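You operate a simulated robot arm through the tools that you are given. There is no shell and no other tool. Be economical: measure what you need, move in short steps, check, and stop when the job is done.

Carry out the task below with a simulated robot arm. There is one attempt and no reset: what you move stays moved.

TASK
Start the fan, clean the P120 pad with the rubber block, then stop the fan.
Fine: block back; leave every pad in its place and the others as they are.

It is judged by the outcome, as a careful person would: the job done as asked, and still so three seconds after it is handed in. It fails if anything else is knocked over, pushed out of place, dropped, spilled or broken.

THE ROBOT
A 6-joint arm with a two-finger parallel gripper, fixed in place. Base frame: the origin is at the foot of the arm, x ahead of it, y to its left, z up; the work surface is at about z = 800. Lengths are in mm, angles in degrees, forces in N, time in s.
With the tool pointing down near the work surface it reaches from about 260 to 680 mm from the base axis. Its first joint turns from -66.0 to 66.0 degrees. Payload 2.9 kg.
Tool frame: the origin (TCP) lies between the finger pads and is the grasp point; the fingertips stand 30 mm ahead of it; z points along the fingers, y is the line along which they close. The gripper opens to 110 mm. The fingers are 20 mm wide and 10 mm thick; the gripper's body (48 by 112 mm) begins 55 mm behind the TCP.
Orientation is that of the tool frame in the base frame, as a unit quaternion [w, x, y, z]. With the fingers straight down and closing along the base's y, the tool's x points along the base's -x, its y along +y and its z along -z.

THE INTERFACE
- The arm moves only by the tool jog_arm. Its argument "series" is a list of rows, each a list of 7 numbers: the shift along the base's x, y, z in mm, then the turn, a rotation vector about the base's x, y, z in degrees, then the finger opening in mm, from 0 to 110. In form: [[x, y, z, rx, ry, rz, hand], ...]. A call has 1 to 20 rows; each row shifts and turns the commanded pose from where the row before left it. A row lasts 0.2 s, in which the tool goes at most 50 mm and 8.6 degrees; a call with a longer step from one row to the next is refused whole, and so is a gripper value outside its range. A pose out of reach is approached as far as the arm can. The call stops where the force on the tool passes 70 N (or 10 N more than at its start, if that is more) or the arm is blocked; 0.2 s more then pass. The fingers move at their own pace (about 108 mm/s each) and stop on an object; they squeeze with about 44 N. The grip force told is the motor's: it shows also when the fingers shut on nothing. Time passes only in rows, and 0.2 s behind the last, so rows that do not move let the fingers close. It gives the time, the measured TCP pose, the force on the tool (base axes), the opening and the grip force at its end, in the units of the frame above (readings bear some noise).
- Cameras (640 x 400 px; columns grow to the right, rows downward): "scene" is fixed at [67, 427.8, 1392.4]; the picture's right is [-0.88, -0.48, 0.00], its down [-0.25, 0.46, -0.85] and it looks along [0.41, -0.75, -0.52] (base axes); focal length 335 px, centre (320, 200). "wrist" rides on the gripper at [-36, 0, -57] in the tool frame; the picture's right is [0.00, -1.00, 0.00], its down [0.97, 0.00, -0.24] and it looks along [0.24, 0.00, 0.97] (tool axes); focal length 218 px, centre (320, 200).
- get_image(camera): a new picture of that camera. No time passes.
- point_at(camera, pixels): for up to 12 pixels [column, row] of the newest picture of that camera ("zoom" is the newest enlarged one), the place [x, y, z] in the base frame of the surface seen there, good to about 2 mm, but the place of the scene camera against the robot may be out by one fixed shift of up to 12 mm in any direction. No time passes.
- zoom(camera, box): a new picture of the part [left, top, right, bottom] of that camera's present view, enlarged. No time passes.
- hand_in(): hands the job in; it is judged then, once.

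Work in short steps. Measure before you move; look again where a grasp or a placing could have gone wrong, and mend it. You have 80 turns and 34 pictures in all, the two below and enlarged ones among them. Open the gripper and draw the arm clear of the work before you hand the job in, unless the task says otherwise; then end with one line.

The tools are called after "Emit:" as name(argument=value, ...) on one line, values as JSON. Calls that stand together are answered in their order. jog_arm: Moves the arm, as the interface text tells. Its arguments: {"type":"object","properties":{"series":{"type":"array","items":{"type":"array","items":{"type":"number"}}}},"required":["series"]} The other tools are called the same way: get_image (camera) takes a picture; point_at (camera, pixels) gives the place of the surface under pixels of a picture; zoom (camera, box) takes an enlarged picture of a part of a camera's view; hand_in () hands the job in.

At the start:

```text
time_s: 0.0
eef_pos: [323.7, -177.2, 1102.7]
ee_rot: [0.0, 0.0, 1.0, 0.001]
force: [-0.5, -0.4, -0.9]
gripper_width: 110.2
grip_force: 0.0
```

scene: 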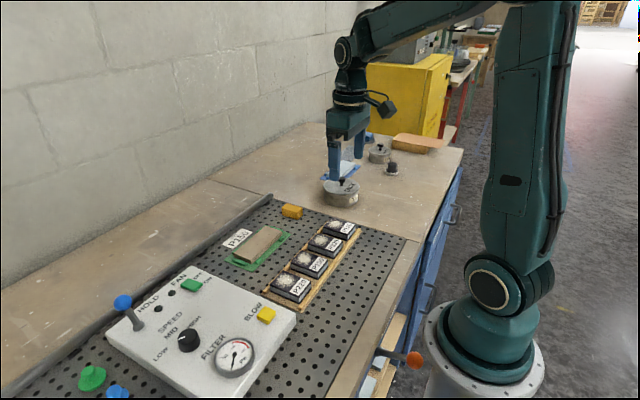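
wrist: 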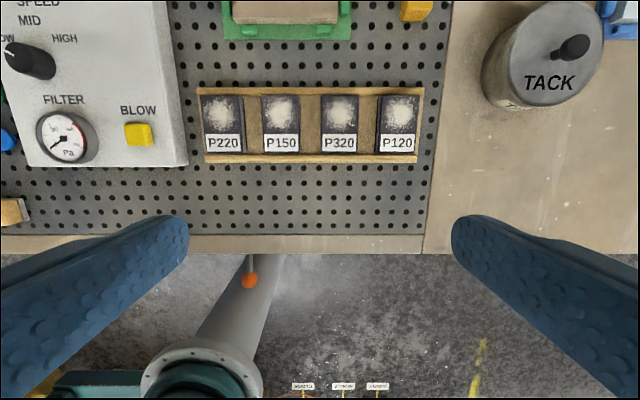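

I'll enlarge the panel and the pad area to identify the controls and the rubber block.

Emit:
zoom(camera="scene", box=[90, 250, 310, 390])

Emit:
zoom(camera="scene", box=[210, 190, 370, 310])

Emit:
zoom(camera="scene", box=[300, 120, 460, 220])

```text
2.86 times, centred on (200, 320) of scene
```

zoom: 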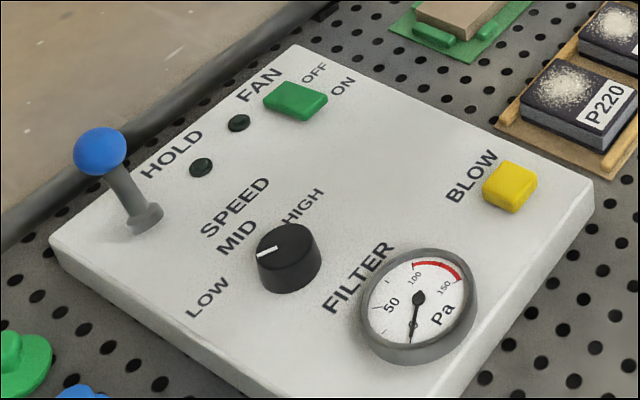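

```text
3.33 times, centred on (290, 250) of scene
```

zoom: 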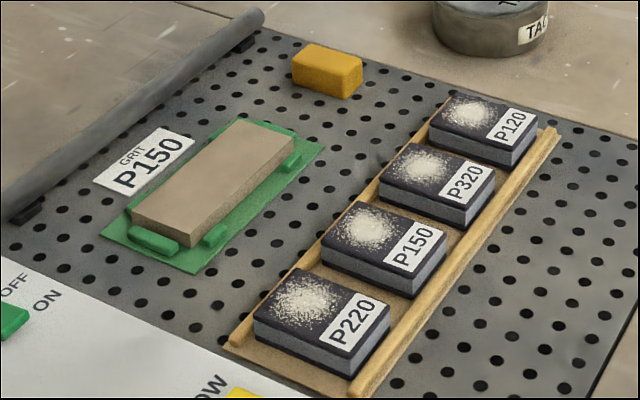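

```text
4.00 times, centred on (380, 170) of scene
```

zoom: 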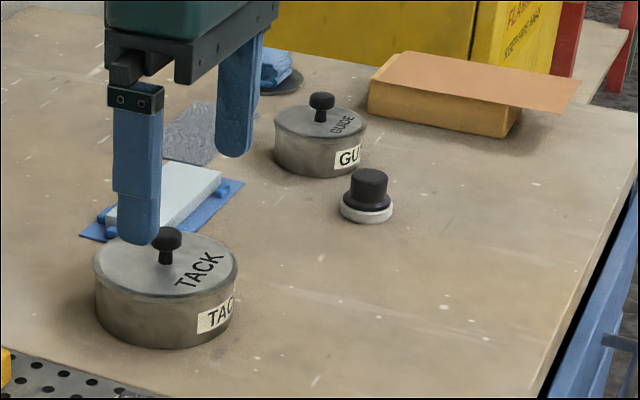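

Emit:
get_image(camera="scene")

Emit:
point_at(camera="wrist", pixels=[[380, 98], [419, 98], [377, 150], [417, 152], [401, 112], [403, 12], [138, 134], [30, 60], [310, 158], [415, 200], [415, 92], [350, 200]])

Emit:
point_at(camera="scene", pixels=[[292, 205], [284, 205], [301, 211], [292, 217], [283, 213], [191, 285], [184, 284], [198, 285], [266, 314], [345, 226], [172, 293], [187, 338]])

Emit:
zoom(camera="scene", box=[150, 250, 230, 300])

```text
28 pictures are left
```

scene: 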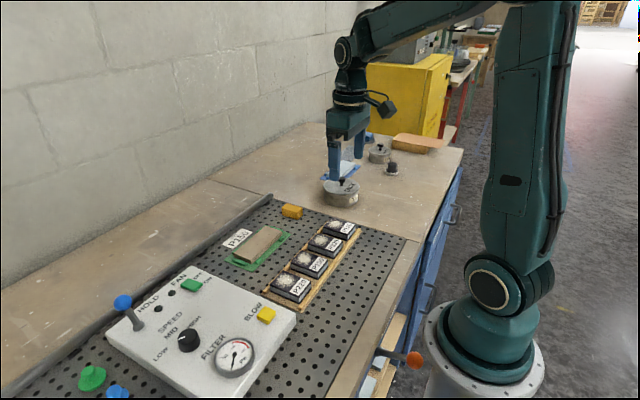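

```text
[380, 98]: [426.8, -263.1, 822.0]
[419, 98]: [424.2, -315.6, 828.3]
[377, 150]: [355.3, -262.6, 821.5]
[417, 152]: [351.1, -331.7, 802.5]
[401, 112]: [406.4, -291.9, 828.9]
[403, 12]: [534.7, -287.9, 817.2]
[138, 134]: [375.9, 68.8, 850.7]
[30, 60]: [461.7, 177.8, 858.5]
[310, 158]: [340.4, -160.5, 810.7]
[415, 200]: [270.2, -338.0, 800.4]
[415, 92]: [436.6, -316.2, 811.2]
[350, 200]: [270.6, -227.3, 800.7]
```

```text
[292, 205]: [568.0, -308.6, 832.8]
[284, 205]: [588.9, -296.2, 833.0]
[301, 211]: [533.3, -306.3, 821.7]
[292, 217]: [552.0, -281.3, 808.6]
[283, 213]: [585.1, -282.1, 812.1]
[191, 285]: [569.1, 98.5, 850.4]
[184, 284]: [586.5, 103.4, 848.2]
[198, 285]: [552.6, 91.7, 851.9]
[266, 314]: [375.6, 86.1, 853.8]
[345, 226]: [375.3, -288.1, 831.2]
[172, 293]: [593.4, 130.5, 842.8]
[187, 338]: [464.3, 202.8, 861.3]
```

```text
8.00 times, centred on (190, 275) of scene
```

zoom: 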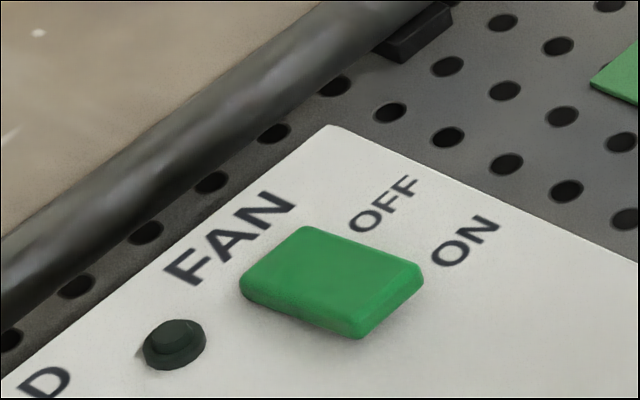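

The rocker's OFF end is the far one (pressed, z 848), ON the near one (raised, 852). I move above the middle to measure the rocker and orange block with the wrist camera.

Emit:
jog_arm(series=[[40, 20, -10, 0, 0, 0, 110], [40, 20, -10, 0, 0, 0, 110], [40, 20, -10, 0, 0, 0, 110], [40, 20, -10, 0, 0, 0, 110], [0, 0, 0, 0, 0, 0, 110]])

Emit:
get_image(camera="wrist")

```text
time_s: 1.2
eef_pos: [485.5, -95.1, 1061.4]
ee_rot: [0.0, 0.0, 1.0, 0.001]
force: [-0.3, -0.1, -0.1]
gripper_width: 110.1
grip_force: 0.1
```

```text
26 pictures are left
```

wrist: 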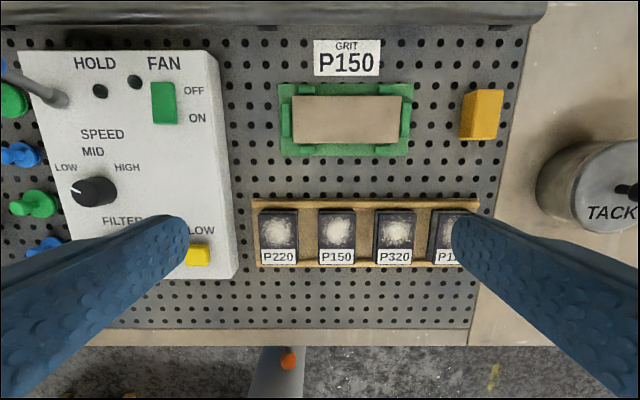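

Emit:
zoom(camera="wrist", box=[440, 70, 540, 150])

Emit:
point_at(camera="wrist", pixels=[[154, 84], [174, 82], [155, 122], [175, 122], [164, 90], [164, 115], [477, 92], [503, 92], [469, 133], [498, 135], [487, 112], [464, 115]])

```text
5.00 times, centred on (490, 110) of wrist
```

zoom: 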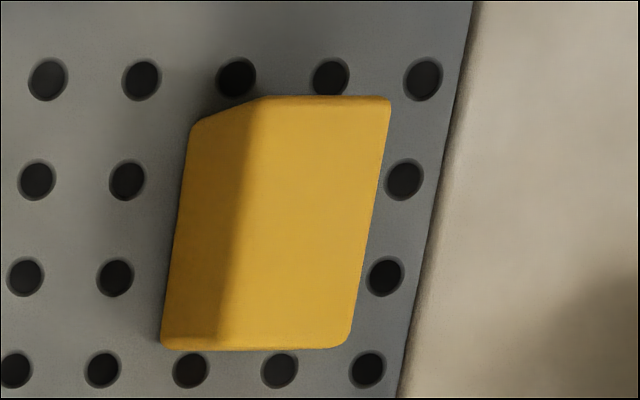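

```text
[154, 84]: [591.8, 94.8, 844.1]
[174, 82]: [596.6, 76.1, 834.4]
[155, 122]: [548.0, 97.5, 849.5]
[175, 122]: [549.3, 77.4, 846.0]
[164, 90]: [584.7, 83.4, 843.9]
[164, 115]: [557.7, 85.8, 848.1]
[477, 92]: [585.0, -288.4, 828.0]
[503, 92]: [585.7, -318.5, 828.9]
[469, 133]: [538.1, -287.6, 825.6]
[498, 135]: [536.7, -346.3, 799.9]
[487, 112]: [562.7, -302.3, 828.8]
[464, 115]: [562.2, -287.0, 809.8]
```

Rocker spans x 548–594, y 77–97; orange block is about x 538–585, y −288…−318, z 800–829. I close the fingers and go above the ON end (555, 87).

Emit:
jog_arm(series=[[14, 36, -20, 0, 0, 0, 60], [14, 36, -30, 0, 0, 0, 20], [14, 36, -35, 0, 0, 0, 0], [14, 36, -38, 0, 0, 0, 0], [13, 38, -38, 0, 0, 0, 0], [0, 0, 0, 0, 0, 0, 0], [0, 0, 0, 0, 0, 0, 0]])

Emit:
get_image(camera="wrist")

```text
refused: row 3 steps farther than a row can; nothing moved
```

```text
24 pictures are left
```

wrist: 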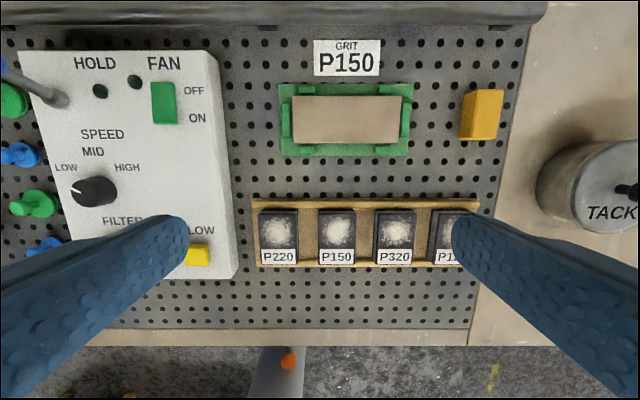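

Step limit exceeded; I split the same move into smaller rows.

Emit:
jog_arm(series=[[10, 26, -23, 0, 0, 0, 60], [10, 26, -23, 0, 0, 0, 20], [10, 26, -23, 0, 0, 0, 0], [10, 26, -23, 0, 0, 0, 0], [10, 26, -23, 0, 0, 0, 0], [10, 26, -23, 0, 0, 0, 0], [10, 26, -23, 0, 0, 0, 0], [0, 0, 0, 0, 0, 0, 0], [0, 0, 0, 0, 0, 0, 0]])

Emit:
get_image(camera="wrist")

```text
time_s: 3.2
eef_pos: [552.6, 86.7, 900.9]
ee_rot: [0.0, 0.0, 1.0, 0.0]
force: [0.0, 0.3, 0.3]
gripper_width: 0.0
grip_force: 37.6
```

```text
23 pictures are left
```

wrist: 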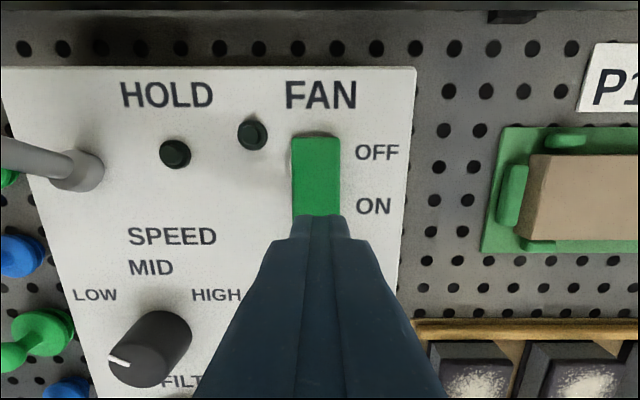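

Fingers are over the ON end at about (552.6, 86.7). I press down in small steps.

Emit:
jog_arm(series=[[1, 0, -12, 0, 0, 0, 0], [0, 0, -6, 0, 0, 0, 0], [0, 0, -3, 0, 0, 0, 0], [0, 0, -2, 0, 0, 0, 0], [0, 0, -2, 0, 0, 0, 0]])

Emit:
get_image(camera="wrist")

```text
time_s: 4.4
eef_pos: [554.5, 84.8, 876.0]
ee_rot: [0.001, -0.001, 1.0, -0.001]
force: [0.4, 0.4, 0.7]
gripper_width: 0.0
grip_force: 37.7
```

```text
22 pictures are left
```

wrist: 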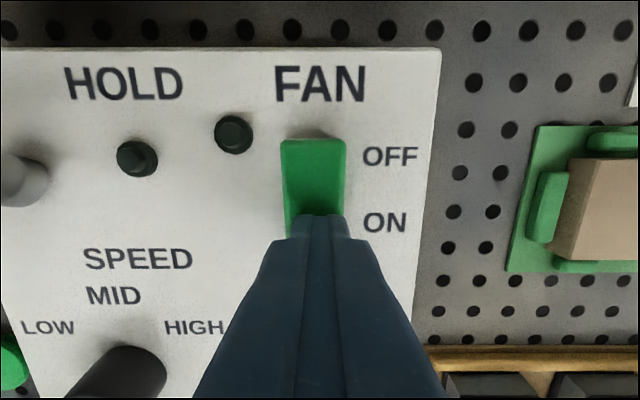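

Emit:
jog_arm(series=[[0, 2, -2, 0, 0, 0, 0], [0, 0, -1.5, 0, 0, 0, 0], [0, 0, -1.5, 0, 0, 0, 0]])

Emit:
get_image(camera="wrist")

```text
time_s: 5.2
eef_pos: [554.7, 85.7, 876.5]
ee_rot: [0.003, 0.002, 1.0, 0.0]
force: [-25.1, -15.1, 53.9]
gripper_width: 0.0
grip_force: 37.7
```

```text
21 pictures are left
```

wrist: 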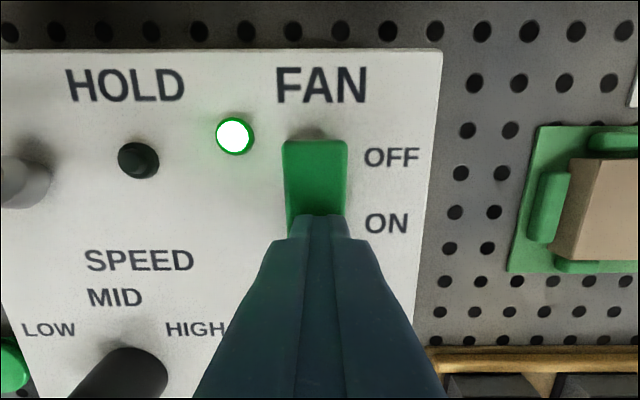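

The fan lamp at (235,136) is lit. I lift off and move over to the orange block with the fingers opening.

Emit:
jog_arm(series=[[0, 0, 10, 0, 0, 0, 0], [0, 0, 40, 0, 0, 0, 0], [0, 0, 40, 0, 0, 0, 0], [0, -45, 0, 0, 0, 0, 30], [0, -45, 0, 0, 0, 0, 60], [0, -45, 0, 0, 0, 0, 60], [0, -45, 0, 0, 0, 0, 60], [0, -45, 0, 0, 0, 0, 60], [0, -45, 0, 0, 0, 0, 60], [2, -45, 0, 0, 0, 0, 60], [2, -45, 0, 0, 0, 0, 60], [2, -29, 0, 0, 0, 0, 60], [0, 0, 0, 0, 0, 0, 60], [0, 0, 0, 0, 0, 0, 60]])

Emit:
get_image(camera="wrist")

Emit:
get_image(camera="scene")

```text
time_s: 8.2
eef_pos: [562.9, -301.2, 961.4]
ee_rot: [0.0, 0.0, 1.0, 0.0]
force: [0.2, 0.0, -0.1]
gripper_width: 60.0
grip_force: 0.1
```

```text
20 pictures are left
```

wrist: 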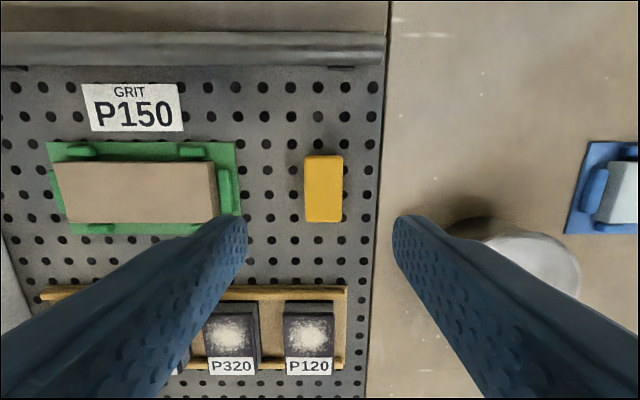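

```text
19 pictures are left
```

scene: 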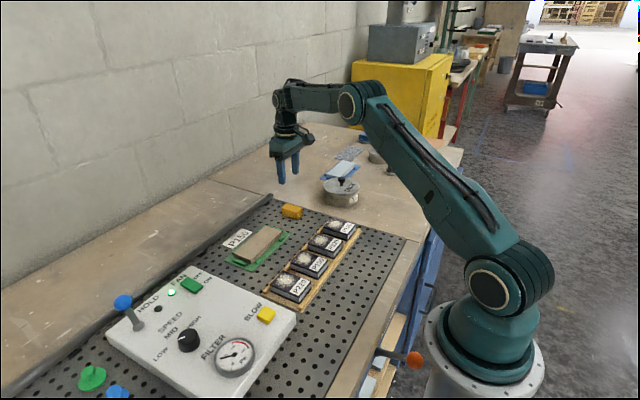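

Emit:
point_at(camera="wrist", pixels=[[308, 160], [342, 158], [309, 218], [340, 218], [325, 190], [286, 307], [331, 307], [310, 332], [300, 350], [322, 318], [345, 300], [255, 240]])

Emit:
zoom(camera="wrist", box=[260, 140, 400, 240])

```text
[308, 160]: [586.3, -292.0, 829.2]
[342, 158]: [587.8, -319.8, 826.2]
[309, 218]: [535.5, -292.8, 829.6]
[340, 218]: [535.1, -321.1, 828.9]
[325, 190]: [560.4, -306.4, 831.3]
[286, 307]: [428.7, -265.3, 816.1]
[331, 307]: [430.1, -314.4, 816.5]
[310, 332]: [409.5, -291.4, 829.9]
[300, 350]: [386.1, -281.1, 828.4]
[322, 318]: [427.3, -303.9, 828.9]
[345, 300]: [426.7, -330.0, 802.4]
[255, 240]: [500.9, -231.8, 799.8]
```

```text
4.00 times, centred on (330, 190) of wrist
```

zoom: 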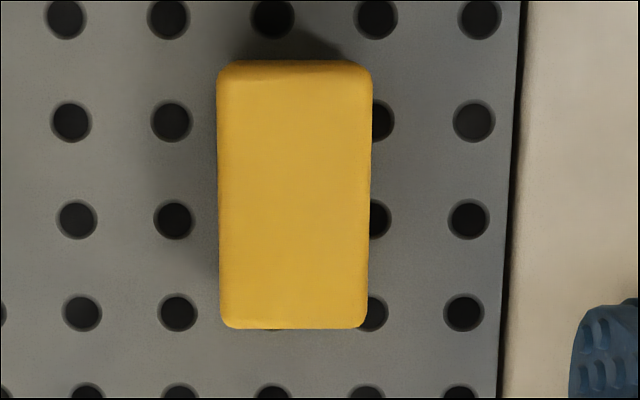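

Block centre ≈ (561, −306), top 830, 54×30 and aligned with the axes. I lower to TCP z 845 (tips at 815) and close.

Emit:
jog_arm(series=[[-2, -4.5, -40, 0, 0, 0, 60], [0, 0, -40, 0, 0, 0, 60], [0, 0, -25, 0, 0, 0, 60], [0, 0, -11, 0, 0, 0, 60], [0, 0, 0, 0, 0, 0, 60], [0, 0, 0, 0, 0, 0, 28], [0, 0, 0, 0, 0, 0, 20], [0, 0, 0, 0, 0, 0, 20], [0, 0, 0, 0, 0, 0, 20]])

Emit:
get_image(camera="wrist")

```text
time_s: 10.2
eef_pos: [561.2, -306.6, 846.1]
ee_rot: [0.0, 0.001, 1.0, -0.001]
force: [-0.1, -0.8, -0.4]
gripper_width: 32.7
grip_force: 44.0
```

```text
17 pictures are left
```

wrist: 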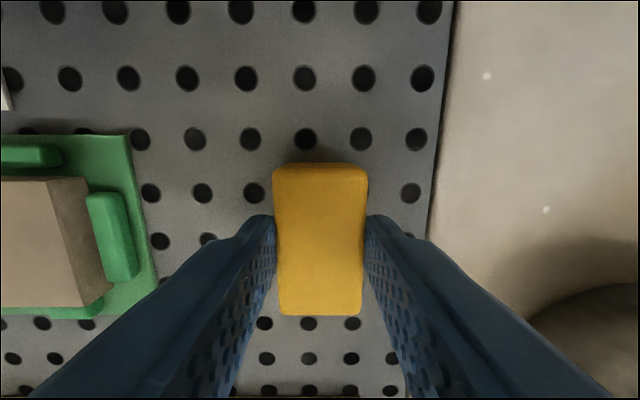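

The block is gripped (32.7 mm); bottom is 46 below the TCP, so contact on the pad (z≈829) comes at TCP≈875. I lift and move over P120.

Emit:
jog_arm(series=[[0, 0, 20, 0, 0, 0, 20], [0, 0, 40, 0, 0, 0, 20], [0, 0, 24, 0, 0, 0, 20], [-35, 4, 0, 0, 0, 0, 20], [-40, 4, 0, 0, 0, 0, 20], [-40, 4, 0, 0, 0, 0, 20], [-39, 3.5, 0, 0, 0, 0, 20], [0, 0, -20, 0, 0, 0, 20], [0, 0, 0, 0, 0, 0, 20]])

Emit:
get_image(camera="wrist")

Emit:
zoom(camera="scene", box=[270, 170, 390, 270])

```text
time_s: 12.2
eef_pos: [404.4, -290.5, 909.5]
ee_rot: [0.0, 0.0, 1.0, 0.0]
force: [0.3, -0.2, 0.5]
gripper_width: 20.0
grip_force: 0.0
```

```text
16 pictures are left
```

wrist: 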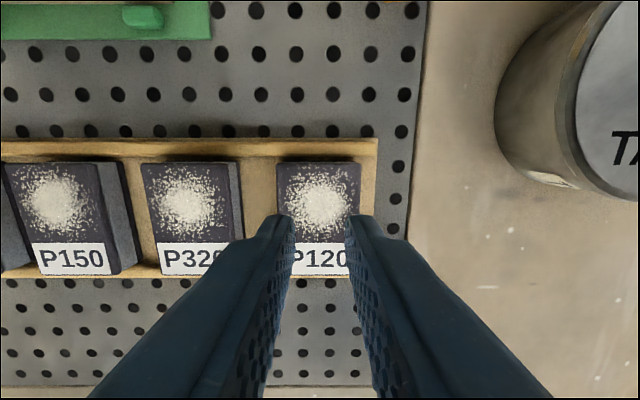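

```text
4.00 times, centred on (330, 220) of scene
```

zoom: 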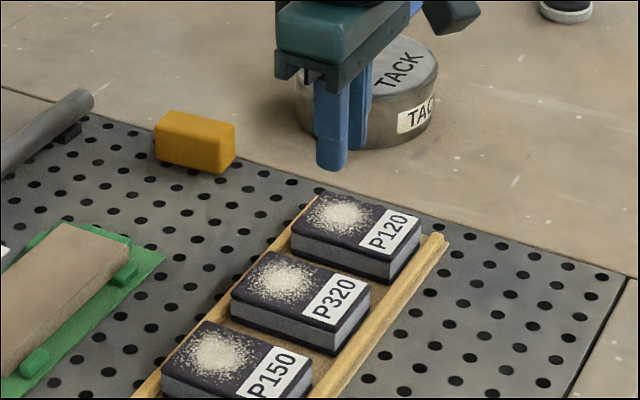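

The block slipped out (fingers at 20, force 0) and still stands in its place. I go back above it, open, and check.

Emit:
jog_arm(series=[[0, 0, 20, 0, 0, 0, 20], [39, -3.5, 0, 0, 0, 0, 60], [40, -4, 0, 0, 0, 0, 60], [40, -4, 0, 0, 0, 0, 60], [37, -4, 0, 0, 0, 0, 60], [0, 0, 0, 0, 0, 0, 60]])

Emit:
get_image(camera="wrist")

Emit:
point_at(camera="wrist", pixels=[[325, 190]])

```text
time_s: 13.6
eef_pos: [561.1, -307.1, 929.8]
ee_rot: [-0.001, 0.0, 1.0, 0.001]
force: [-0.9, 0.3, -0.1]
gripper_width: 59.9
grip_force: 0.0
```

```text
14 pictures are left
```

wrist: 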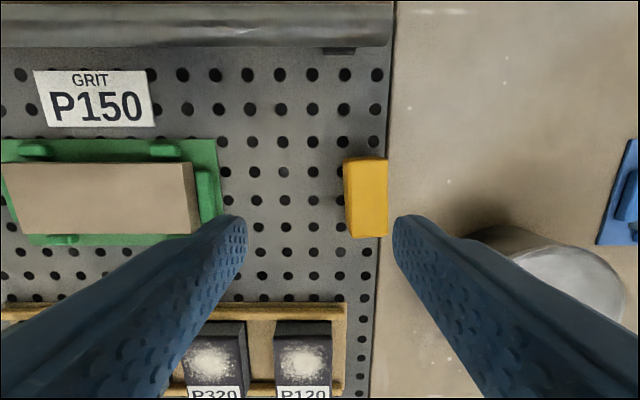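

```text
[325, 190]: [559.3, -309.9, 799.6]
```

The block has shifted toward −y (cols 343–388). I measure it.

Emit:
point_at(camera="wrist", pixels=[[358, 162], [385, 162], [360, 233], [385, 233], [372, 197], [347, 200], [347, 170], [350, 230]])

Emit:
zoom(camera="wrist", box=[310, 140, 430, 250])

```text
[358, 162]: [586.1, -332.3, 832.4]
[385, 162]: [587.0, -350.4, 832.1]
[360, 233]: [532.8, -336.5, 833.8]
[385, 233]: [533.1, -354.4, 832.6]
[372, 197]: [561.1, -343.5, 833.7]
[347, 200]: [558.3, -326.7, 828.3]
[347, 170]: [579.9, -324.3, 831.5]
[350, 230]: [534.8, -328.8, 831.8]
```

```text
3.64 times, centred on (370, 195) of wrist
```

zoom: 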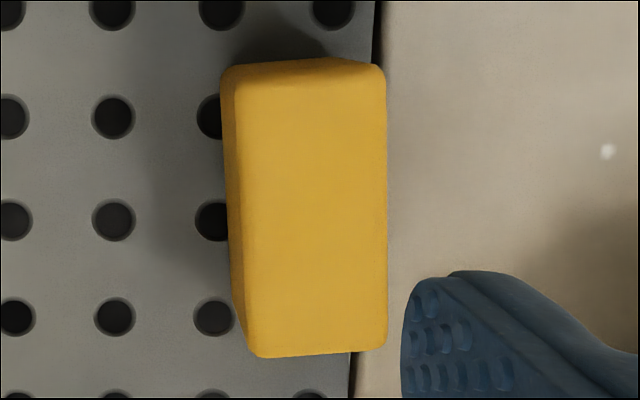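

The block rolled onto its side (top now ≈833, centre ≈ (560, −341), ~4° yaw). I check clearance to the TACK can before regrasping.

Emit:
point_at(camera="wrist", pixels=[[490, 232], [515, 240], [560, 230], [560, 255], [520, 265], [605, 270]])

Emit:
point_at(camera="scene", pixels=[[323, 187], [340, 205], [342, 188], [343, 182], [285, 205], [292, 210]])

```text
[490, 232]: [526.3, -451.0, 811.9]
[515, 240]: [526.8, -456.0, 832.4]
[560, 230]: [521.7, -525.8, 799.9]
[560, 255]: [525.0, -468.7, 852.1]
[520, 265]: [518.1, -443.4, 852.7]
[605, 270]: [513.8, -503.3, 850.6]
```

```text
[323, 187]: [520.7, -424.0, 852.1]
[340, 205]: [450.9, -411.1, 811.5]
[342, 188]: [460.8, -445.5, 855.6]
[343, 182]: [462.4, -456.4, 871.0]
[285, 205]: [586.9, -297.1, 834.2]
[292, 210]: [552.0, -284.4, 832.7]
```

Can is clear (y < −410). I lower deeper this time (tips ≈ 808), close fully, and lift slowly by 10 mm first.

Emit:
jog_arm(series=[[-1, -34, 0, 0, 0, 0, 60], [0, 0, -40, 0, 0, 0, 60], [0, 0, -30, 0, 0, 0, 60], [0, 0, -15, 0, 0, 0, 60], [0, 0, -7, 0, 0, 0, 60], [0, 0, 0, 0, 0, 0, 60], [0, 0, 0, 0, 0, 0, 30], [0, 0, 0, 0, 0, 0, 0], [0, 0, 0, 0, 0, 0, 0], [0, 0, 0, 0, 0, 0, 0]])

Emit:
get_image(camera="wrist")

```text
time_s: 15.8
eef_pos: [560.4, -339.9, 837.8]
ee_rot: [0.0, 0.001, 1.0, 0.0]
force: [-0.1, -0.2, 1.1]
gripper_width: 30.4
grip_force: 44.1
```

```text
12 pictures are left
```

wrist: 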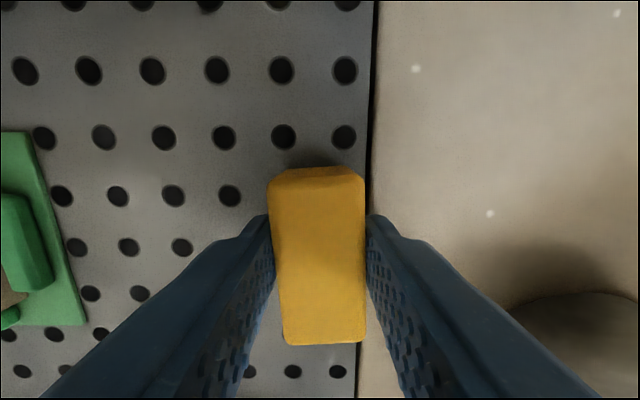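

Grip width 30.4; the block is yawed ~3–4° in the fingers, so I reopen, turn the tool +3.5° about z, regrasp and lift gently 10 mm.

Emit:
jog_arm(series=[[0, 0, 0, 0, 0, 0, 50], [0, -1, 0, 0, 0, 3.5, 50], [0, 0, 0, 0, 0, 0, 30], [0, 0, 0, 0, 0, 0, 0], [0, 0, 0, 0, 0, 0, 0], [0, 0, 0, 0, 0, 0, 0], [0, 0, 2, 0, 0, 0, 0], [0, 0, 4, 0, 0, 0, 0], [0, 0, 4, 0, 0, 0, 0], [0, 0, 0, 0, 0, 0, 0]])

```text
time_s: 18.0
eef_pos: [560.1, -340.4, 848.4]
ee_rot: [0.0, -0.03, 1.0, -0.001]
force: [0.6, 0.2, -0.7]
gripper_width: 29.1
grip_force: 43.4
```

Emit:
jog_arm(series=[[0, 0, 10, 0, 0, 0, 0], [0, 0, 15, 0, 0, 0, 0], [0, 0, 20, 0, 0, 0, 0], [0, 0, 20, 0, 0, -3.5, 0], [0, 0, 5, 0, 0, 0, 0], [-10, 5, 0, 0, 0, 0, 0], [-20, 7, 0, 0, 0, 0, 0], [-25, 8, 0, 0, 0, 0, 0], [-25, 8, 0, 0, 0, 0, 0], [-25, 8, 0, 0, 0, 0, 0], [-25, 8, 0, 0, 0, 0, 0], [-17, 5, 0, 0, 0, 0, 0], [-8, 2, 0, 0, 0, 0, 0], [0, 0, 0, 0, 0, 0, 0]])

Emit:
get_image(camera="wrist")

```text
time_s: 21.0
eef_pos: [403.8, -289.2, 918.6]
ee_rot: [0.0, 0.0, 1.0, 0.0]
force: [0.2, 0.9, -0.1]
gripper_width: 29.0
grip_force: 43.8
```

```text
11 pictures are left
```

wrist: 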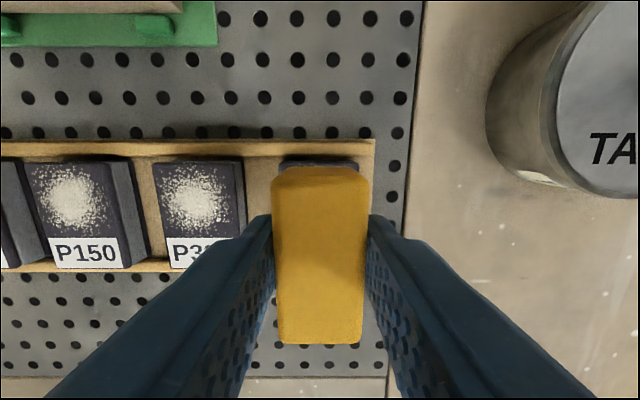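

The block is held. I descend to the pad dust in fine steps.

Emit:
jog_arm(series=[[0, -2, -20, 0, 0, 0, 0], [0, 0, -18, 0, 0, 0, 0], [0, 0, -8, 0, 0, 0, 0], [0, 0, -2, 0, 0, 0, 0], [0, 0, -1, 0, 0, 0, 0], [0, 0, -1, 0, 0, 0, 0], [0, 0, 0, 0, 0, 0, 0]])

```text
time_s: 22.6
eef_pos: [405.2, -291.4, 867.4]
ee_rot: [-0.001, 0.0, 1.0, 0.0]
force: [-0.7, 0.2, -0.4]
gripper_width: 29.2
grip_force: 43.8
```

Emit:
jog_arm(series=[[0, 0, -0.7, 0, 0, 0, 0], [0, 0, -0.7, 0, 0, 0, 0], [0, 0, 0, 0, 0, 0, 0]])

```text
time_s: 23.4
eef_pos: [405.1, -292.4, 866.3]
ee_rot: [0.0, 0.0, 1.0, -0.001]
force: [0.3, 0.6, 1.1]
gripper_width: 29.2
grip_force: 43.6
```

Emit:
jog_arm(series=[[0, 0, -0.6, 0, 0, 0, 0], [0, 0, -0.6, 0, 0, 0, 0], [0, 0, 0, 0, 0, 0, 0]])

```text
time_s: 24.2
eef_pos: [405.4, -292.8, 865.6]
ee_rot: [0.0, 0.0, 1.0, -0.001]
force: [-4.3, 3.8, 20.7]
gripper_width: 29.0
grip_force: 43.8
```

Contact at 20 N; I ease slightly and rub along x (the pads are railed in x) at small amplitude.

Emit:
jog_arm(series=[[0, 0, 0.4, 0, 0, 0, 0], [6, 0, 0, 0, 0, 0, 0], [6, 0, 0, 0, 0, 0, 0], [-8, 0, 0, 0, 0, 0, 0], [-8, 0, 0, 0, 0, 0, 0], [-8, 0, 0, 0, 0, 0, 0], [8, 0, 0, 0, 0, 0, 0], [8, 0, 0, 0, 0, 0, 0], [8, 0, 0, 0, 0, 0, 0], [-8, 0, 0, 0, 0, 0, 0], [-4, 0, 0, 0, 0, 0, 0]])

Emit:
zoom(camera="scene", box=[270, 170, 390, 270])

```text
time_s: 26.6
eef_pos: [406.7, -292.8, 866.0]
ee_rot: [0.004, -0.002, 1.0, -0.001]
force: [12.3, 1.4, 15.4]
gripper_width: 29.1
grip_force: 44.0
```

```text
4.00 times, centred on (330, 220) of scene
```

zoom: 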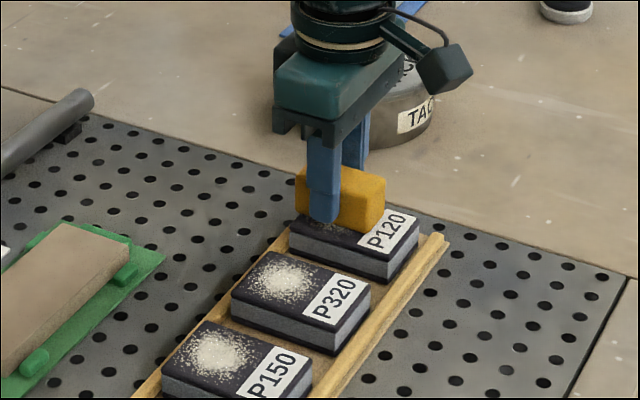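

The pad stays put and the dust is going. I do the same with lifts to y +9 and then y −9, so no side force acts on the pad.

Emit:
jog_arm(series=[[0, 0, 4, 0, 0, 0, 0], [0, 9, 0, 0, 0, 0, 0], [0, 0, -4, 0, 0, 0, 0], [7, 0, 0, 0, 0, 0, 0], [7, 0, 0, 0, 0, 0, 0], [-8, 0, 0, 0, 0, 0, 0], [-8, 0, 0, 0, 0, 0, 0], [-8, 0, 0, 0, 0, 0, 0], [8, 0, 0, 0, 0, 0, 0], [8, 0, 0, 0, 0, 0, 0], [8, 0, 0, 0, 0, 0, 0], [-8, 0, 0, 0, 0, 0, 0], [-6, 0, 0, 0, 0, 0, 0], [0, 0, 4, 0, 0, 0, 0]])

Emit:
jog_arm(series=[[0, -18, 0, 0, 0, 0, 0], [0, 0, -4, 0, 0, 0, 0], [7, 0, 0, 0, 0, 0, 0], [7, 0, 0, 0, 0, 0, 0], [-8, 0, 0, 0, 0, 0, 0], [-8, 0, 0, 0, 0, 0, 0], [-8, 0, 0, 0, 0, 0, 0], [8, 0, 0, 0, 0, 0, 0], [8, 0, 0, 0, 0, 0, 0], [8, 0, 0, 0, 0, 0, 0], [-8, 0, 0, 0, 0, 0, 0], [-6, 0, 0, 0, 0, 0, 0], [0, 0, 4, 0, 0, 0, 0], [0, 0, 20, 0, 0, 0, 0], [0, 0, 30, 0, 0, 0, 0], [25, 0, 0, 0, 0, 0, 0], [30, 0, 0, 0, 0, 0, 0], [25, 0, 0, 0, 0, 0, 0], [0, 0, 0, 0, 0, 0, 0]])

Emit:
zoom(camera="scene", box=[270, 170, 390, 270])

```text
time_s: 29.6
eef_pos: [403.6, -283.9, 868.6]
ee_rot: [-0.003, 0.0, 1.0, 0.001]
force: [-0.4, 0.3, -0.6]
gripper_width: 29.1
grip_force: 43.2
```

```text
time_s: 33.6
eef_pos: [485.4, -299.4, 918.0]
ee_rot: [0.0, 0.0, 1.0, -0.001]
force: [-0.2, -1.3, -1.1]
gripper_width: 29.0
grip_force: 44.3
```

```text
4.00 times, centred on (330, 220) of scene
```

zoom: 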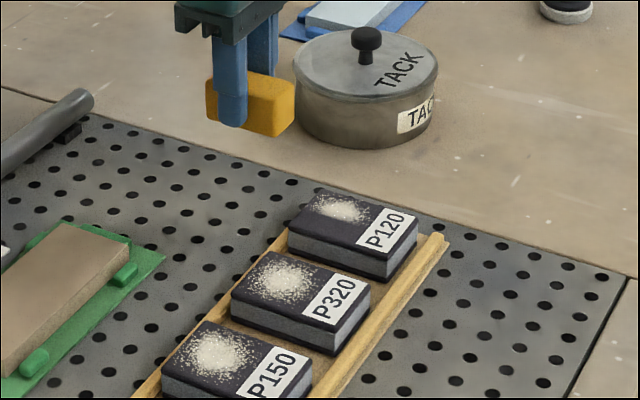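

The +y half is clean; dust remains on the far (−y) half. I check with the wrist camera where it is.

Emit:
get_image(camera="wrist")

```text
8 pictures are left
```

wrist: 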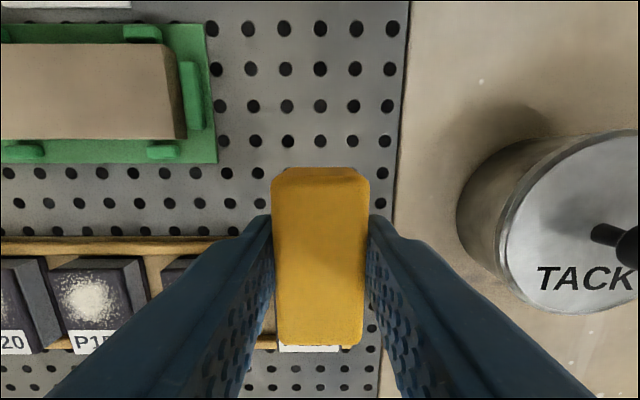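

Emit:
point_at(camera="zoom", pixels=[[340, 205], [318, 202], [366, 213], [345, 220], [345, 196], [316, 190], [290, 232], [388, 255], [418, 215]])

```text
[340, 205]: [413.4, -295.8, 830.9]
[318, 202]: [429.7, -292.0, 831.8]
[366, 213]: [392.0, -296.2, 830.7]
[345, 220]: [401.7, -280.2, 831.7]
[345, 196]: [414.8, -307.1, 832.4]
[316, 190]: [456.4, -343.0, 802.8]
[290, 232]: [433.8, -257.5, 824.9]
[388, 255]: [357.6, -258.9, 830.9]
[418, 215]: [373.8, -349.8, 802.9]
```

Remaining dust is roughly at y ≈ −304. I go back at y −305 and press until I actually read force.

Emit:
jog_arm(series=[[-25, -2, 0, 0, 0, 0, 0], [-30, -2, 0, 0, 0, 0, 0], [-20, -1, 0, 0, 0, 0, 0], [0, 0, -30, 0, 0, 0, 0], [0, 0, -15, 0, 0, 0, 0], [0, 0, -5, 0, 0, 0, 0], [0, 0, -2, 0, 0, 0, 0], [0, 0, 0, 0, 0, 0, 0]])

```text
time_s: 35.4
eef_pos: [409.6, -306.0, 865.3]
ee_rot: [0.0, 0.001, 1.0, 0.0]
force: [0.2, 1.1, -0.9]
gripper_width: 29.0
grip_force: 43.7
```

Emit:
jog_arm(series=[[0, 0, -0.7, 0, 0, 0, 0], [0, 0, -0.7, 0, 0, 0, 0], [0, 0, 0, 0, 0, 0, 0]])

```text
time_s: 36.2
eef_pos: [409.2, -306.2, 868.2]
ee_rot: [0.0, 0.0, 1.0, 0.0]
force: [-1.4, 0.8, 7.2]
gripper_width: 28.9
grip_force: 43.9
```

Emit:
jog_arm(series=[[0, 0, -0.5, 0, 0, 0, 0], [7, 0, 0, 0, 0, 0, 0], [7, 0, 0, 0, 0, 0, 0], [-8, 0, 0, 0, 0, 0, 0], [-8, 0, 0, 0, 0, 0, 0], [-8, 0, 0, 0, 0, 0, 0], [8, 0, 0, 0, 0, 0, 0], [8, 0, 0, 0, 0, 0, 0], [8, 0, 0, 0, 0, 0, 0], [-8, 0, 0, 0, 0, 0, 0], [-6, 0, 0, 0, 0, 0, 0]])

```text
time_s: 38.6
eef_pos: [411.2, -305.3, 864.9]
ee_rot: [0.001, -0.001, 1.0, 0.0]
force: [5.9, 0.5, 5.0]
gripper_width: 29.2
grip_force: 44.1
```

Emit:
jog_arm(series=[[0, 0, 4, 0, 0, 0, 0], [0, 9, 0, 0, 0, 0, 0], [0, 0, -4.5, 0, 0, 0, 0], [7, 0, 0, 0, 0, 0, 0], [7, 0, 0, 0, 0, 0, 0], [-8, 0, 0, 0, 0, 0, 0], [-8, 0, 0, 0, 0, 0, 0], [-8, 0, 0, 0, 0, 0, 0], [8, 0, 0, 0, 0, 0, 0], [8, 0, 0, 0, 0, 0, 0], [-6, 0, 0, 0, 0, 0, 0], [0, 0, 5, 0, 0, 0, 0], [0, 0, 20, 0, 0, 0, 0], [0, 0, 25, 0, 0, 0, 0], [25, -2, 0, 0, 0, 0, 0], [30, -2, 0, 0, 0, 0, 0], [30, -2, 0, 0, 0, 0, 0], [0, 0, 0, 0, 0, 0, 0]])

Emit:
zoom(camera="scene", box=[270, 170, 390, 270])

```text
time_s: 42.4
eef_pos: [495.8, -300.7, 913.7]
ee_rot: [0.0, 0.0, 1.0, -0.001]
force: [0.2, 0.2, -1.4]
gripper_width: 29.1
grip_force: 44.3
```

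```text
4.00 times, centred on (330, 220) of scene
```

zoom: 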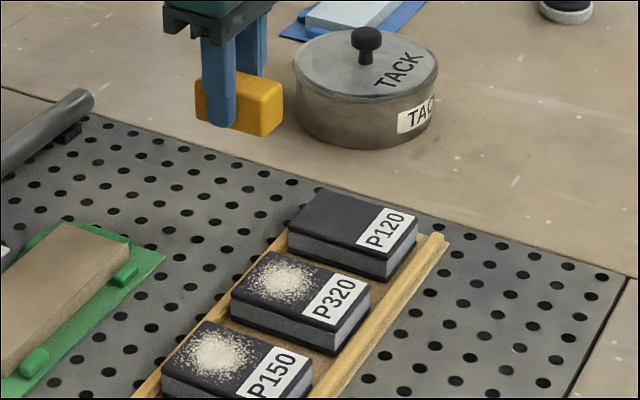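

P120 is clean and in place. I carry the block back; since it rolled 90° earlier, I set it at y≈−337.5 first so that I can roll it back to its original face and spot afterwards.

Emit:
jog_arm(series=[[20, -10, 0, 0, 0, 0, 0], [25, -14, 0, 0, 0, 0, 0], [20, -13, 0, 0, 0, 0, 0], [0, 0, -25, 0, 0, 0, 0], [0, 0, -25, 0, 0, 0, 0], [0, 0, -15, 0, 0, 0, 0], [0, 0, -7, 0, 0, 0, 0], [0, 0, -2, 0, 0, 0, 0], [0, 0, 0, 0, 0, 0, 0]])

```text
time_s: 44.4
eef_pos: [562.5, -341.6, 838.4]
ee_rot: [-0.001, 0.0, 1.0, 0.0]
force: [-0.5, 0.3, -1.1]
gripper_width: 29.4
grip_force: 44.3
```

Emit:
jog_arm(series=[[0, 2, -1, 0, 0, 0, 0], [0, 0, -1, 0, 0, 0, 0], [0, 0, -0.7, 0, 0, 0, 0], [0, 0, 0, 0, 0, 0, 0]])

```text
time_s: 45.4
eef_pos: [560.3, -340.0, 837.8]
ee_rot: [0.001, 0.0, 1.0, 0.0]
force: [-0.3, 1.0, -0.2]
gripper_width: 29.1
grip_force: 44.4
```

Emit:
jog_arm(series=[[0, 0, -0.7, 0, 0, 0, 0], [0, 0, -0.7, 0, 0, 0, 0], [0, 0, 0, 0, 0, 0, 0]])

```text
time_s: 46.2
eef_pos: [560.6, -338.1, 837.2]
ee_rot: [0.001, -0.001, 1.0, 0.0]
force: [-1.8, 0.2, 4.9]
gripper_width: 29.1
grip_force: 44.1
```

Contact felt. I release, rise, and travel to the OFF end of the rocker (586, 87) with closed fingers.

Emit:
jog_arm(series=[[0, 0, 0, 0, 0, 0, 50], [0, 0, 0, 0, 0, 0, 60], [0, 0, 20, 0, 0, 0, 60], [0, 0, 40, 0, 0, 0, 60], [0, 0, 45, 0, 0, 0, 60], [0, 45, 0, 0, 0, 0, 30], [2, 45, 0, 0, 0, 0, 0], [3, 45, 0, 0, 0, 0, 0], [3, 45, 0, 0, 0, 0, 0], [3, 45, 0, 0, 0, 0, 0], [3, 45, 0, 0, 0, 0, 0], [3, 45, 0, 0, 0, 0, 0], [3, 45, 0, 0, 0, 0, 0], [3, 45, 0, 0, 0, 0, 0], [2, 20, 0, 0, 0, 0, 0], [0, 0, -40, 0, 0, 0, 0], [0, 0, 0, 0, 0, 0, 0]])

Emit:
get_image(camera="wrist")

```text
time_s: 49.8
eef_pos: [584.7, 86.1, 899.9]
ee_rot: [-0.001, 0.0, 1.0, 0.001]
force: [0.7, -0.5, -0.7]
gripper_width: 0.4
grip_force: 37.7
```

```text
6 pictures are left
```

wrist: 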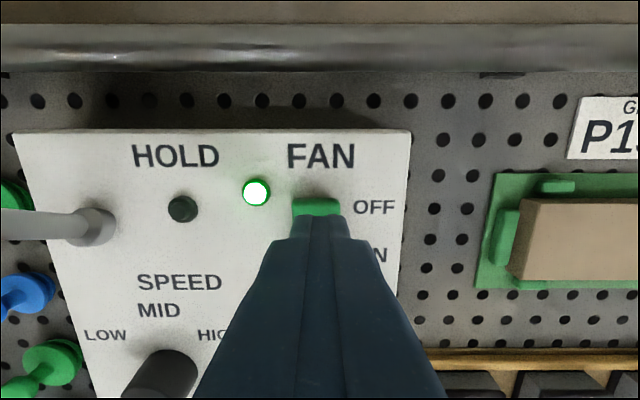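

The lamp is still on and the fingers are over the OFF end. I press down.

Emit:
jog_arm(series=[[1, 0, -12, 0, 0, 0, 0], [0, 0, -6, 0, 0, 0, 0], [0, 0, -3, 0, 0, 0, 0], [0, 0, -2, 0, 0, 0, 0], [0, 0, -2, 0, 0, 0, 0], [0, 0, -1.5, 0, 0, 0, 0], [0, 0, -1.5, 0, 0, 0, 0]])

```text
time_s: 51.4
eef_pos: [586.5, 86.3, 876.5]
ee_rot: [0.002, 0.0, 1.0, 0.0]
force: [-5.0, -1.2, 22.0]
gripper_width: 0.1
grip_force: 37.2
```

Emit:
jog_arm(series=[[0, 0, -1, 0, 0, 0, 0], [0, 0, -1, 0, 0, 0, 0]])

Emit:
get_image(camera="wrist")

```text
time_s: 52.0
eef_pos: [587.5, 87.3, 874.7]
ee_rot: [0.004, 0.0, 1.0, 0.0]
force: [-12.1, -3.5, 44.8]
gripper_width: 0.1
grip_force: 38.0
```

```text
5 pictures are left
```

wrist: 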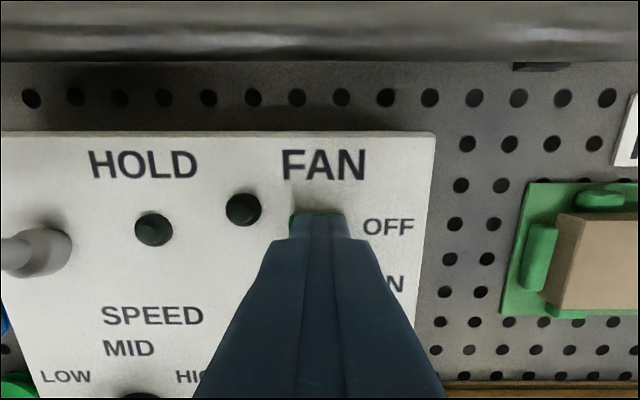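

Fan is off. Now I lift and travel to the −y side of the block, staying high, and look.

Emit:
jog_arm(series=[[0, 0, 10, 0, 0, 0, 0], [0, 0, 40, 0, 0, 0, 0], [0, 0, 40, 0, 0, 0, 0], [-3, -46, 0, 0, 0, 0, 0], [-3, -46, 0, 0, 0, 0, 0], [-3, -46, 0, 0, 0, 0, 0], [-3, -46, 0, 0, 0, 0, 0], [-3, -46, 0, 0, 0, 0, 0], [-3, -46, 0, 0, 0, 0, 0], [-3, -46, 0, 0, 0, 0, 0], [-3, -46, 0, 0, 0, 0, 0], [-3, -46, 0, 0, 0, 0, 0], [0, -45, 0, 0, 0, 0, 0], [0, 0, -30, 0, 0, 0, 0], [0, 0, 0, 0, 0, 0, 0]])

Emit:
get_image(camera="wrist")

Emit:
point_at(camera="wrist", pixels=[[255, 170], [285, 170], [265, 230], [285, 200], [270, 200], [290, 220], [250, 200]])

```text
time_s: 55.2
eef_pos: [559.6, -371.2, 931.0]
ee_rot: [0.001, 0.0, 1.0, 0.0]
force: [-0.1, -0.1, -0.3]
gripper_width: 0.1
grip_force: 37.7
```

```text
4 pictures are left
```

wrist: 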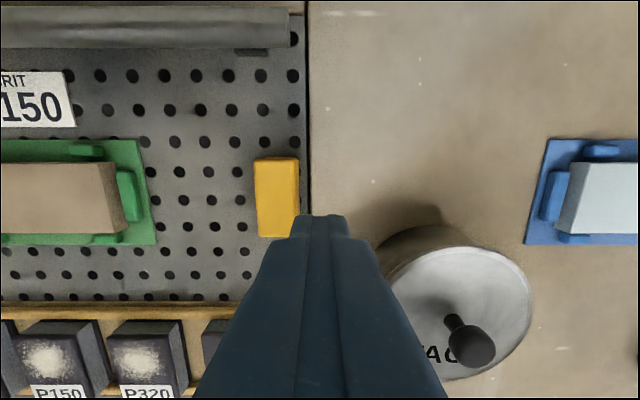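

```text
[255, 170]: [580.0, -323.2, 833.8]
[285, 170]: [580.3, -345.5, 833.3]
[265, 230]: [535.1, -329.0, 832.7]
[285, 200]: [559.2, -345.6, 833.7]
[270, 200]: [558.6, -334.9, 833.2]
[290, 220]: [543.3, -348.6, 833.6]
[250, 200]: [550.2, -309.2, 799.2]
```

Block is at y −322…−352, standing on its side; fingers at y −371. I lower beside it and tip it toward +y with a slow up-and-over push.

Emit:
jog_arm(series=[[1, 0, -40, 0, 0, 0, 0], [0, 0, -30, 0, 0, 0, 0], [0, 0, -15, 0, 0, 0, 0], [0, 4, 0, 0, 0, 0, 0], [0, 4, 0, 0, 0, 0, 0], [0, 2, 0, 0, 0, 0, 0], [0, 2, 2, 0, 0, 0, 0], [0, 2, 3, 0, 0, 0, 0], [0, 2, 3, 0, 0, 0, 0], [0, 2, 3, 0, 0, 0, 0], [0, 3, 3, 0, 0, 0, 0], [0, 3, 2, 0, 0, 0, 0], [0, 3, 2, 0, 0, 0, 0], [0, 3, 2, 0, 0, 0, 0], [0, 3, 0, 0, 0, 0, 0], [0, 3, 0, 0, 0, 0, 0], [0, 0, 0, 0, 0, 0, 0]])

Emit:
zoom(camera="scene", box=[250, 170, 370, 250])

```text
time_s: 58.8
eef_pos: [560.0, -337.0, 866.9]
ee_rot: [0.0, 0.0, 1.0, 0.0]
force: [-0.9, -0.5, 3.3]
gripper_width: 0.0
grip_force: 38.0
```

```text
5.00 times, centred on (310, 210) of scene
```

zoom: 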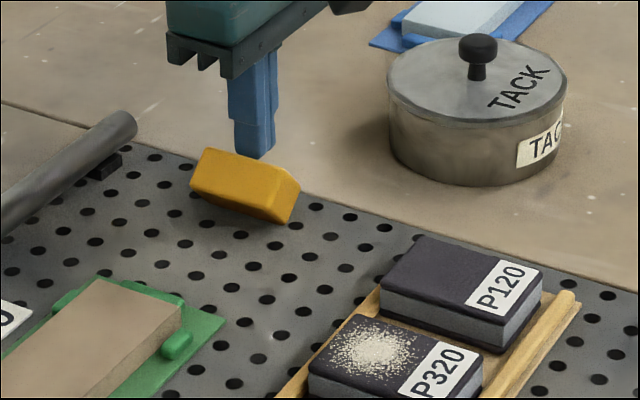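

It is tipping as planned, leaning on the fingertip. I keep nudging +y until it goes over.

Emit:
jog_arm(series=[[0, 2, 0, 0, 0, 0, 0], [0, 2, 0, 0, 0, 0, 0], [0, 2, 0, 0, 0, 0, 0], [0, 2, 0, 0, 0, 0, 0], [0, 2, 0, 0, 0, 0, 0], [0, 0, 0, 0, 0, 0, 0], [0, -20, 0, 0, 0, 0, 0], [0, 0, 40, 0, 0, 0, 0], [0, 0, 40, 0, 0, 0, 30], [0, 35, 0, 0, 0, 0, 60], [0, 16, 0, 0, 0, 0, 60], [0, 0, 0, 0, 0, 0, 60]])

Emit:
get_image(camera="wrist")

Emit:
point_at(camera="wrist", pixels=[[308, 160], [340, 160], [309, 218], [338, 218], [325, 190], [300, 190], [345, 190], [325, 160], [325, 220]])

```text
time_s: 61.4
eef_pos: [559.8, -293.8, 946.4]
ee_rot: [0.001, 0.0, 1.0, 0.0]
force: [-0.2, -0.5, -0.1]
gripper_width: 59.9
grip_force: 0.1
```

```text
2 pictures are left
```

wrist: 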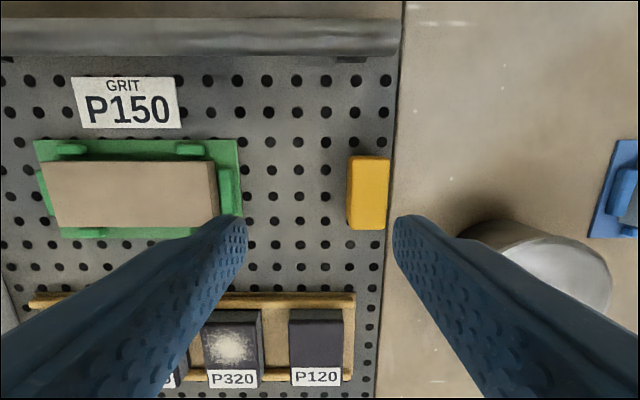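

```text
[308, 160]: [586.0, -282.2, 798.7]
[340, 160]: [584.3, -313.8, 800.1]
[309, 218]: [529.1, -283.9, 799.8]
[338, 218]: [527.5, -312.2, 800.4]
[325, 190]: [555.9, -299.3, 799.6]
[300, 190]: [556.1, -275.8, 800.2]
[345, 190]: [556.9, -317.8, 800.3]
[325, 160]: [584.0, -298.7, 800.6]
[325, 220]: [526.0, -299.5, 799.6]
```

Emit:
point_at(camera="wrist", pixels=[[350, 165], [356, 165], [362, 165], [387, 165], [350, 222], [356, 225], [362, 225], [385, 225], [372, 160], [372, 195], [353, 195], [372, 226]])

```text
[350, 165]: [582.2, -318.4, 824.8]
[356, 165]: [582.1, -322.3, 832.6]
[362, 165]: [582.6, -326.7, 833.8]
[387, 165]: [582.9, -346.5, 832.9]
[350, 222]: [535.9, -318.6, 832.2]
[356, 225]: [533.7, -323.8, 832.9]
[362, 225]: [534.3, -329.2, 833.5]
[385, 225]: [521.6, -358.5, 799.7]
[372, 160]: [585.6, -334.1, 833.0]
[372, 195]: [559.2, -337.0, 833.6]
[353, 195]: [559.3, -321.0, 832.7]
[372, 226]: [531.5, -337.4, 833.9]
```

The block fell back onto the same face (top 833, y −318…−349), so it was not past balance. I repeat, pushing further and leaving upward.

Emit:
jog_arm(series=[[0, -40, 0, 0, 0, 0, 30], [0, -40, 0, 0, 0, 0, 0], [0, 0, -40, 0, 0, 0, 0], [0, 0, -30, 0, 0, 0, 0], [0, 0, -20, 0, 0, 0, 0], [0, 0, -10, 0, 0, 0, 0], [0, 0, 0, 0, 0, 0, 0]])

Emit:
jog_arm(series=[[0, 5, 0, 0, 0, 0, 0], [0, 5, 0, 0, 0, 0, 0], [0, 3, 0, 0, 0, 0, 0], [0, 2, 2, 0, 0, 0, 0], [0, 2, 3, 0, 0, 0, 0], [0, 2, 3, 0, 0, 0, 0], [0, 2, 3, 0, 0, 0, 0], [0, 3, 3, 0, 0, 0, 0], [0, 3, 2, 0, 0, 0, 0], [0, 3, 2, 0, 0, 0, 0], [0, 3, 1, 0, 0, 0, 0], [0, 4, 0, 0, 0, 0, 0], [0, 4, 0, 0, 0, 0, 0], [0, 4, 0, 0, 0, 0, 0], [0, 4, 0, 0, 0, 0, 0], [0, 4, 0, 0, 0, 0, 0], [0, 4, 0, 0, 0, 0, 0], [0, 4, 0, 0, 0, 0, 0], [0, 0, 0, 0, 0, 0, 0]])

```text
time_s: 63.0
eef_pos: [559.6, -376.0, 845.5]
ee_rot: [0.0, 0.0, 1.0, 0.0]
force: [-0.1, -0.3, -1.0]
gripper_width: 0.0
grip_force: 37.9
```

```text
time_s: 67.0
eef_pos: [559.1, -314.1, 864.6]
ee_rot: [-0.001, 0.0, 1.0, 0.001]
force: [0.4, 0.0, 0.2]
gripper_width: 0.0
grip_force: 37.4
```

No contact force left; I rise straight up, open and look.

Emit:
jog_arm(series=[[0, 0, 30, 0, 0, 0, 0], [0, 0, 40, 0, 0, 0, 30], [0, 10, 5, 0, 0, 0, 60], [0, 0, 0, 0, 0, 0, 60]])

Emit:
get_image(camera="wrist")

```text
time_s: 68.0
eef_pos: [560.9, -304.8, 941.6]
ee_rot: [0.0, 0.0, 1.0, 0.0]
force: [0.1, 0.4, -0.1]
gripper_width: 60.0
grip_force: 0.0
```

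```text
1 pictures are left
```

wrist: 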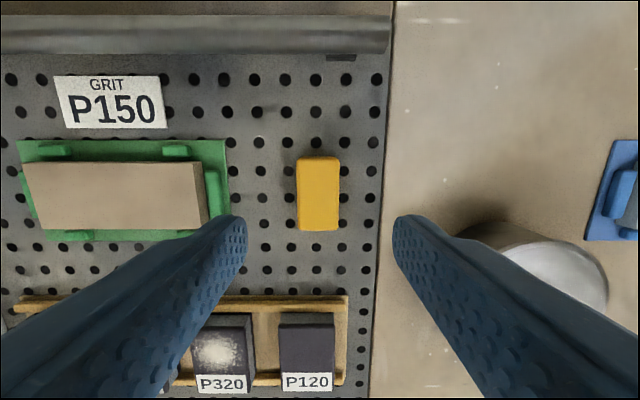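

Emit:
point_at(camera="wrist", pixels=[[301, 162], [336, 162], [301, 224], [336, 224], [318, 194], [299, 194], [337, 194], [318, 160], [318, 228], [306, 340], [284, 318], [330, 318]])

```text
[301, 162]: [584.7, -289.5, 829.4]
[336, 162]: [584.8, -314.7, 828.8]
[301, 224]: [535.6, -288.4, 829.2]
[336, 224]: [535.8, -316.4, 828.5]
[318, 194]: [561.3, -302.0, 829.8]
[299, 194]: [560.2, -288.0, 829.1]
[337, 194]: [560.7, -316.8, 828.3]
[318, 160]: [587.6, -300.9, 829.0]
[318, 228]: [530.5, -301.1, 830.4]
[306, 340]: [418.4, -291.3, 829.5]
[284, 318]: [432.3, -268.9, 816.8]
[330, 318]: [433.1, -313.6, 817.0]
```

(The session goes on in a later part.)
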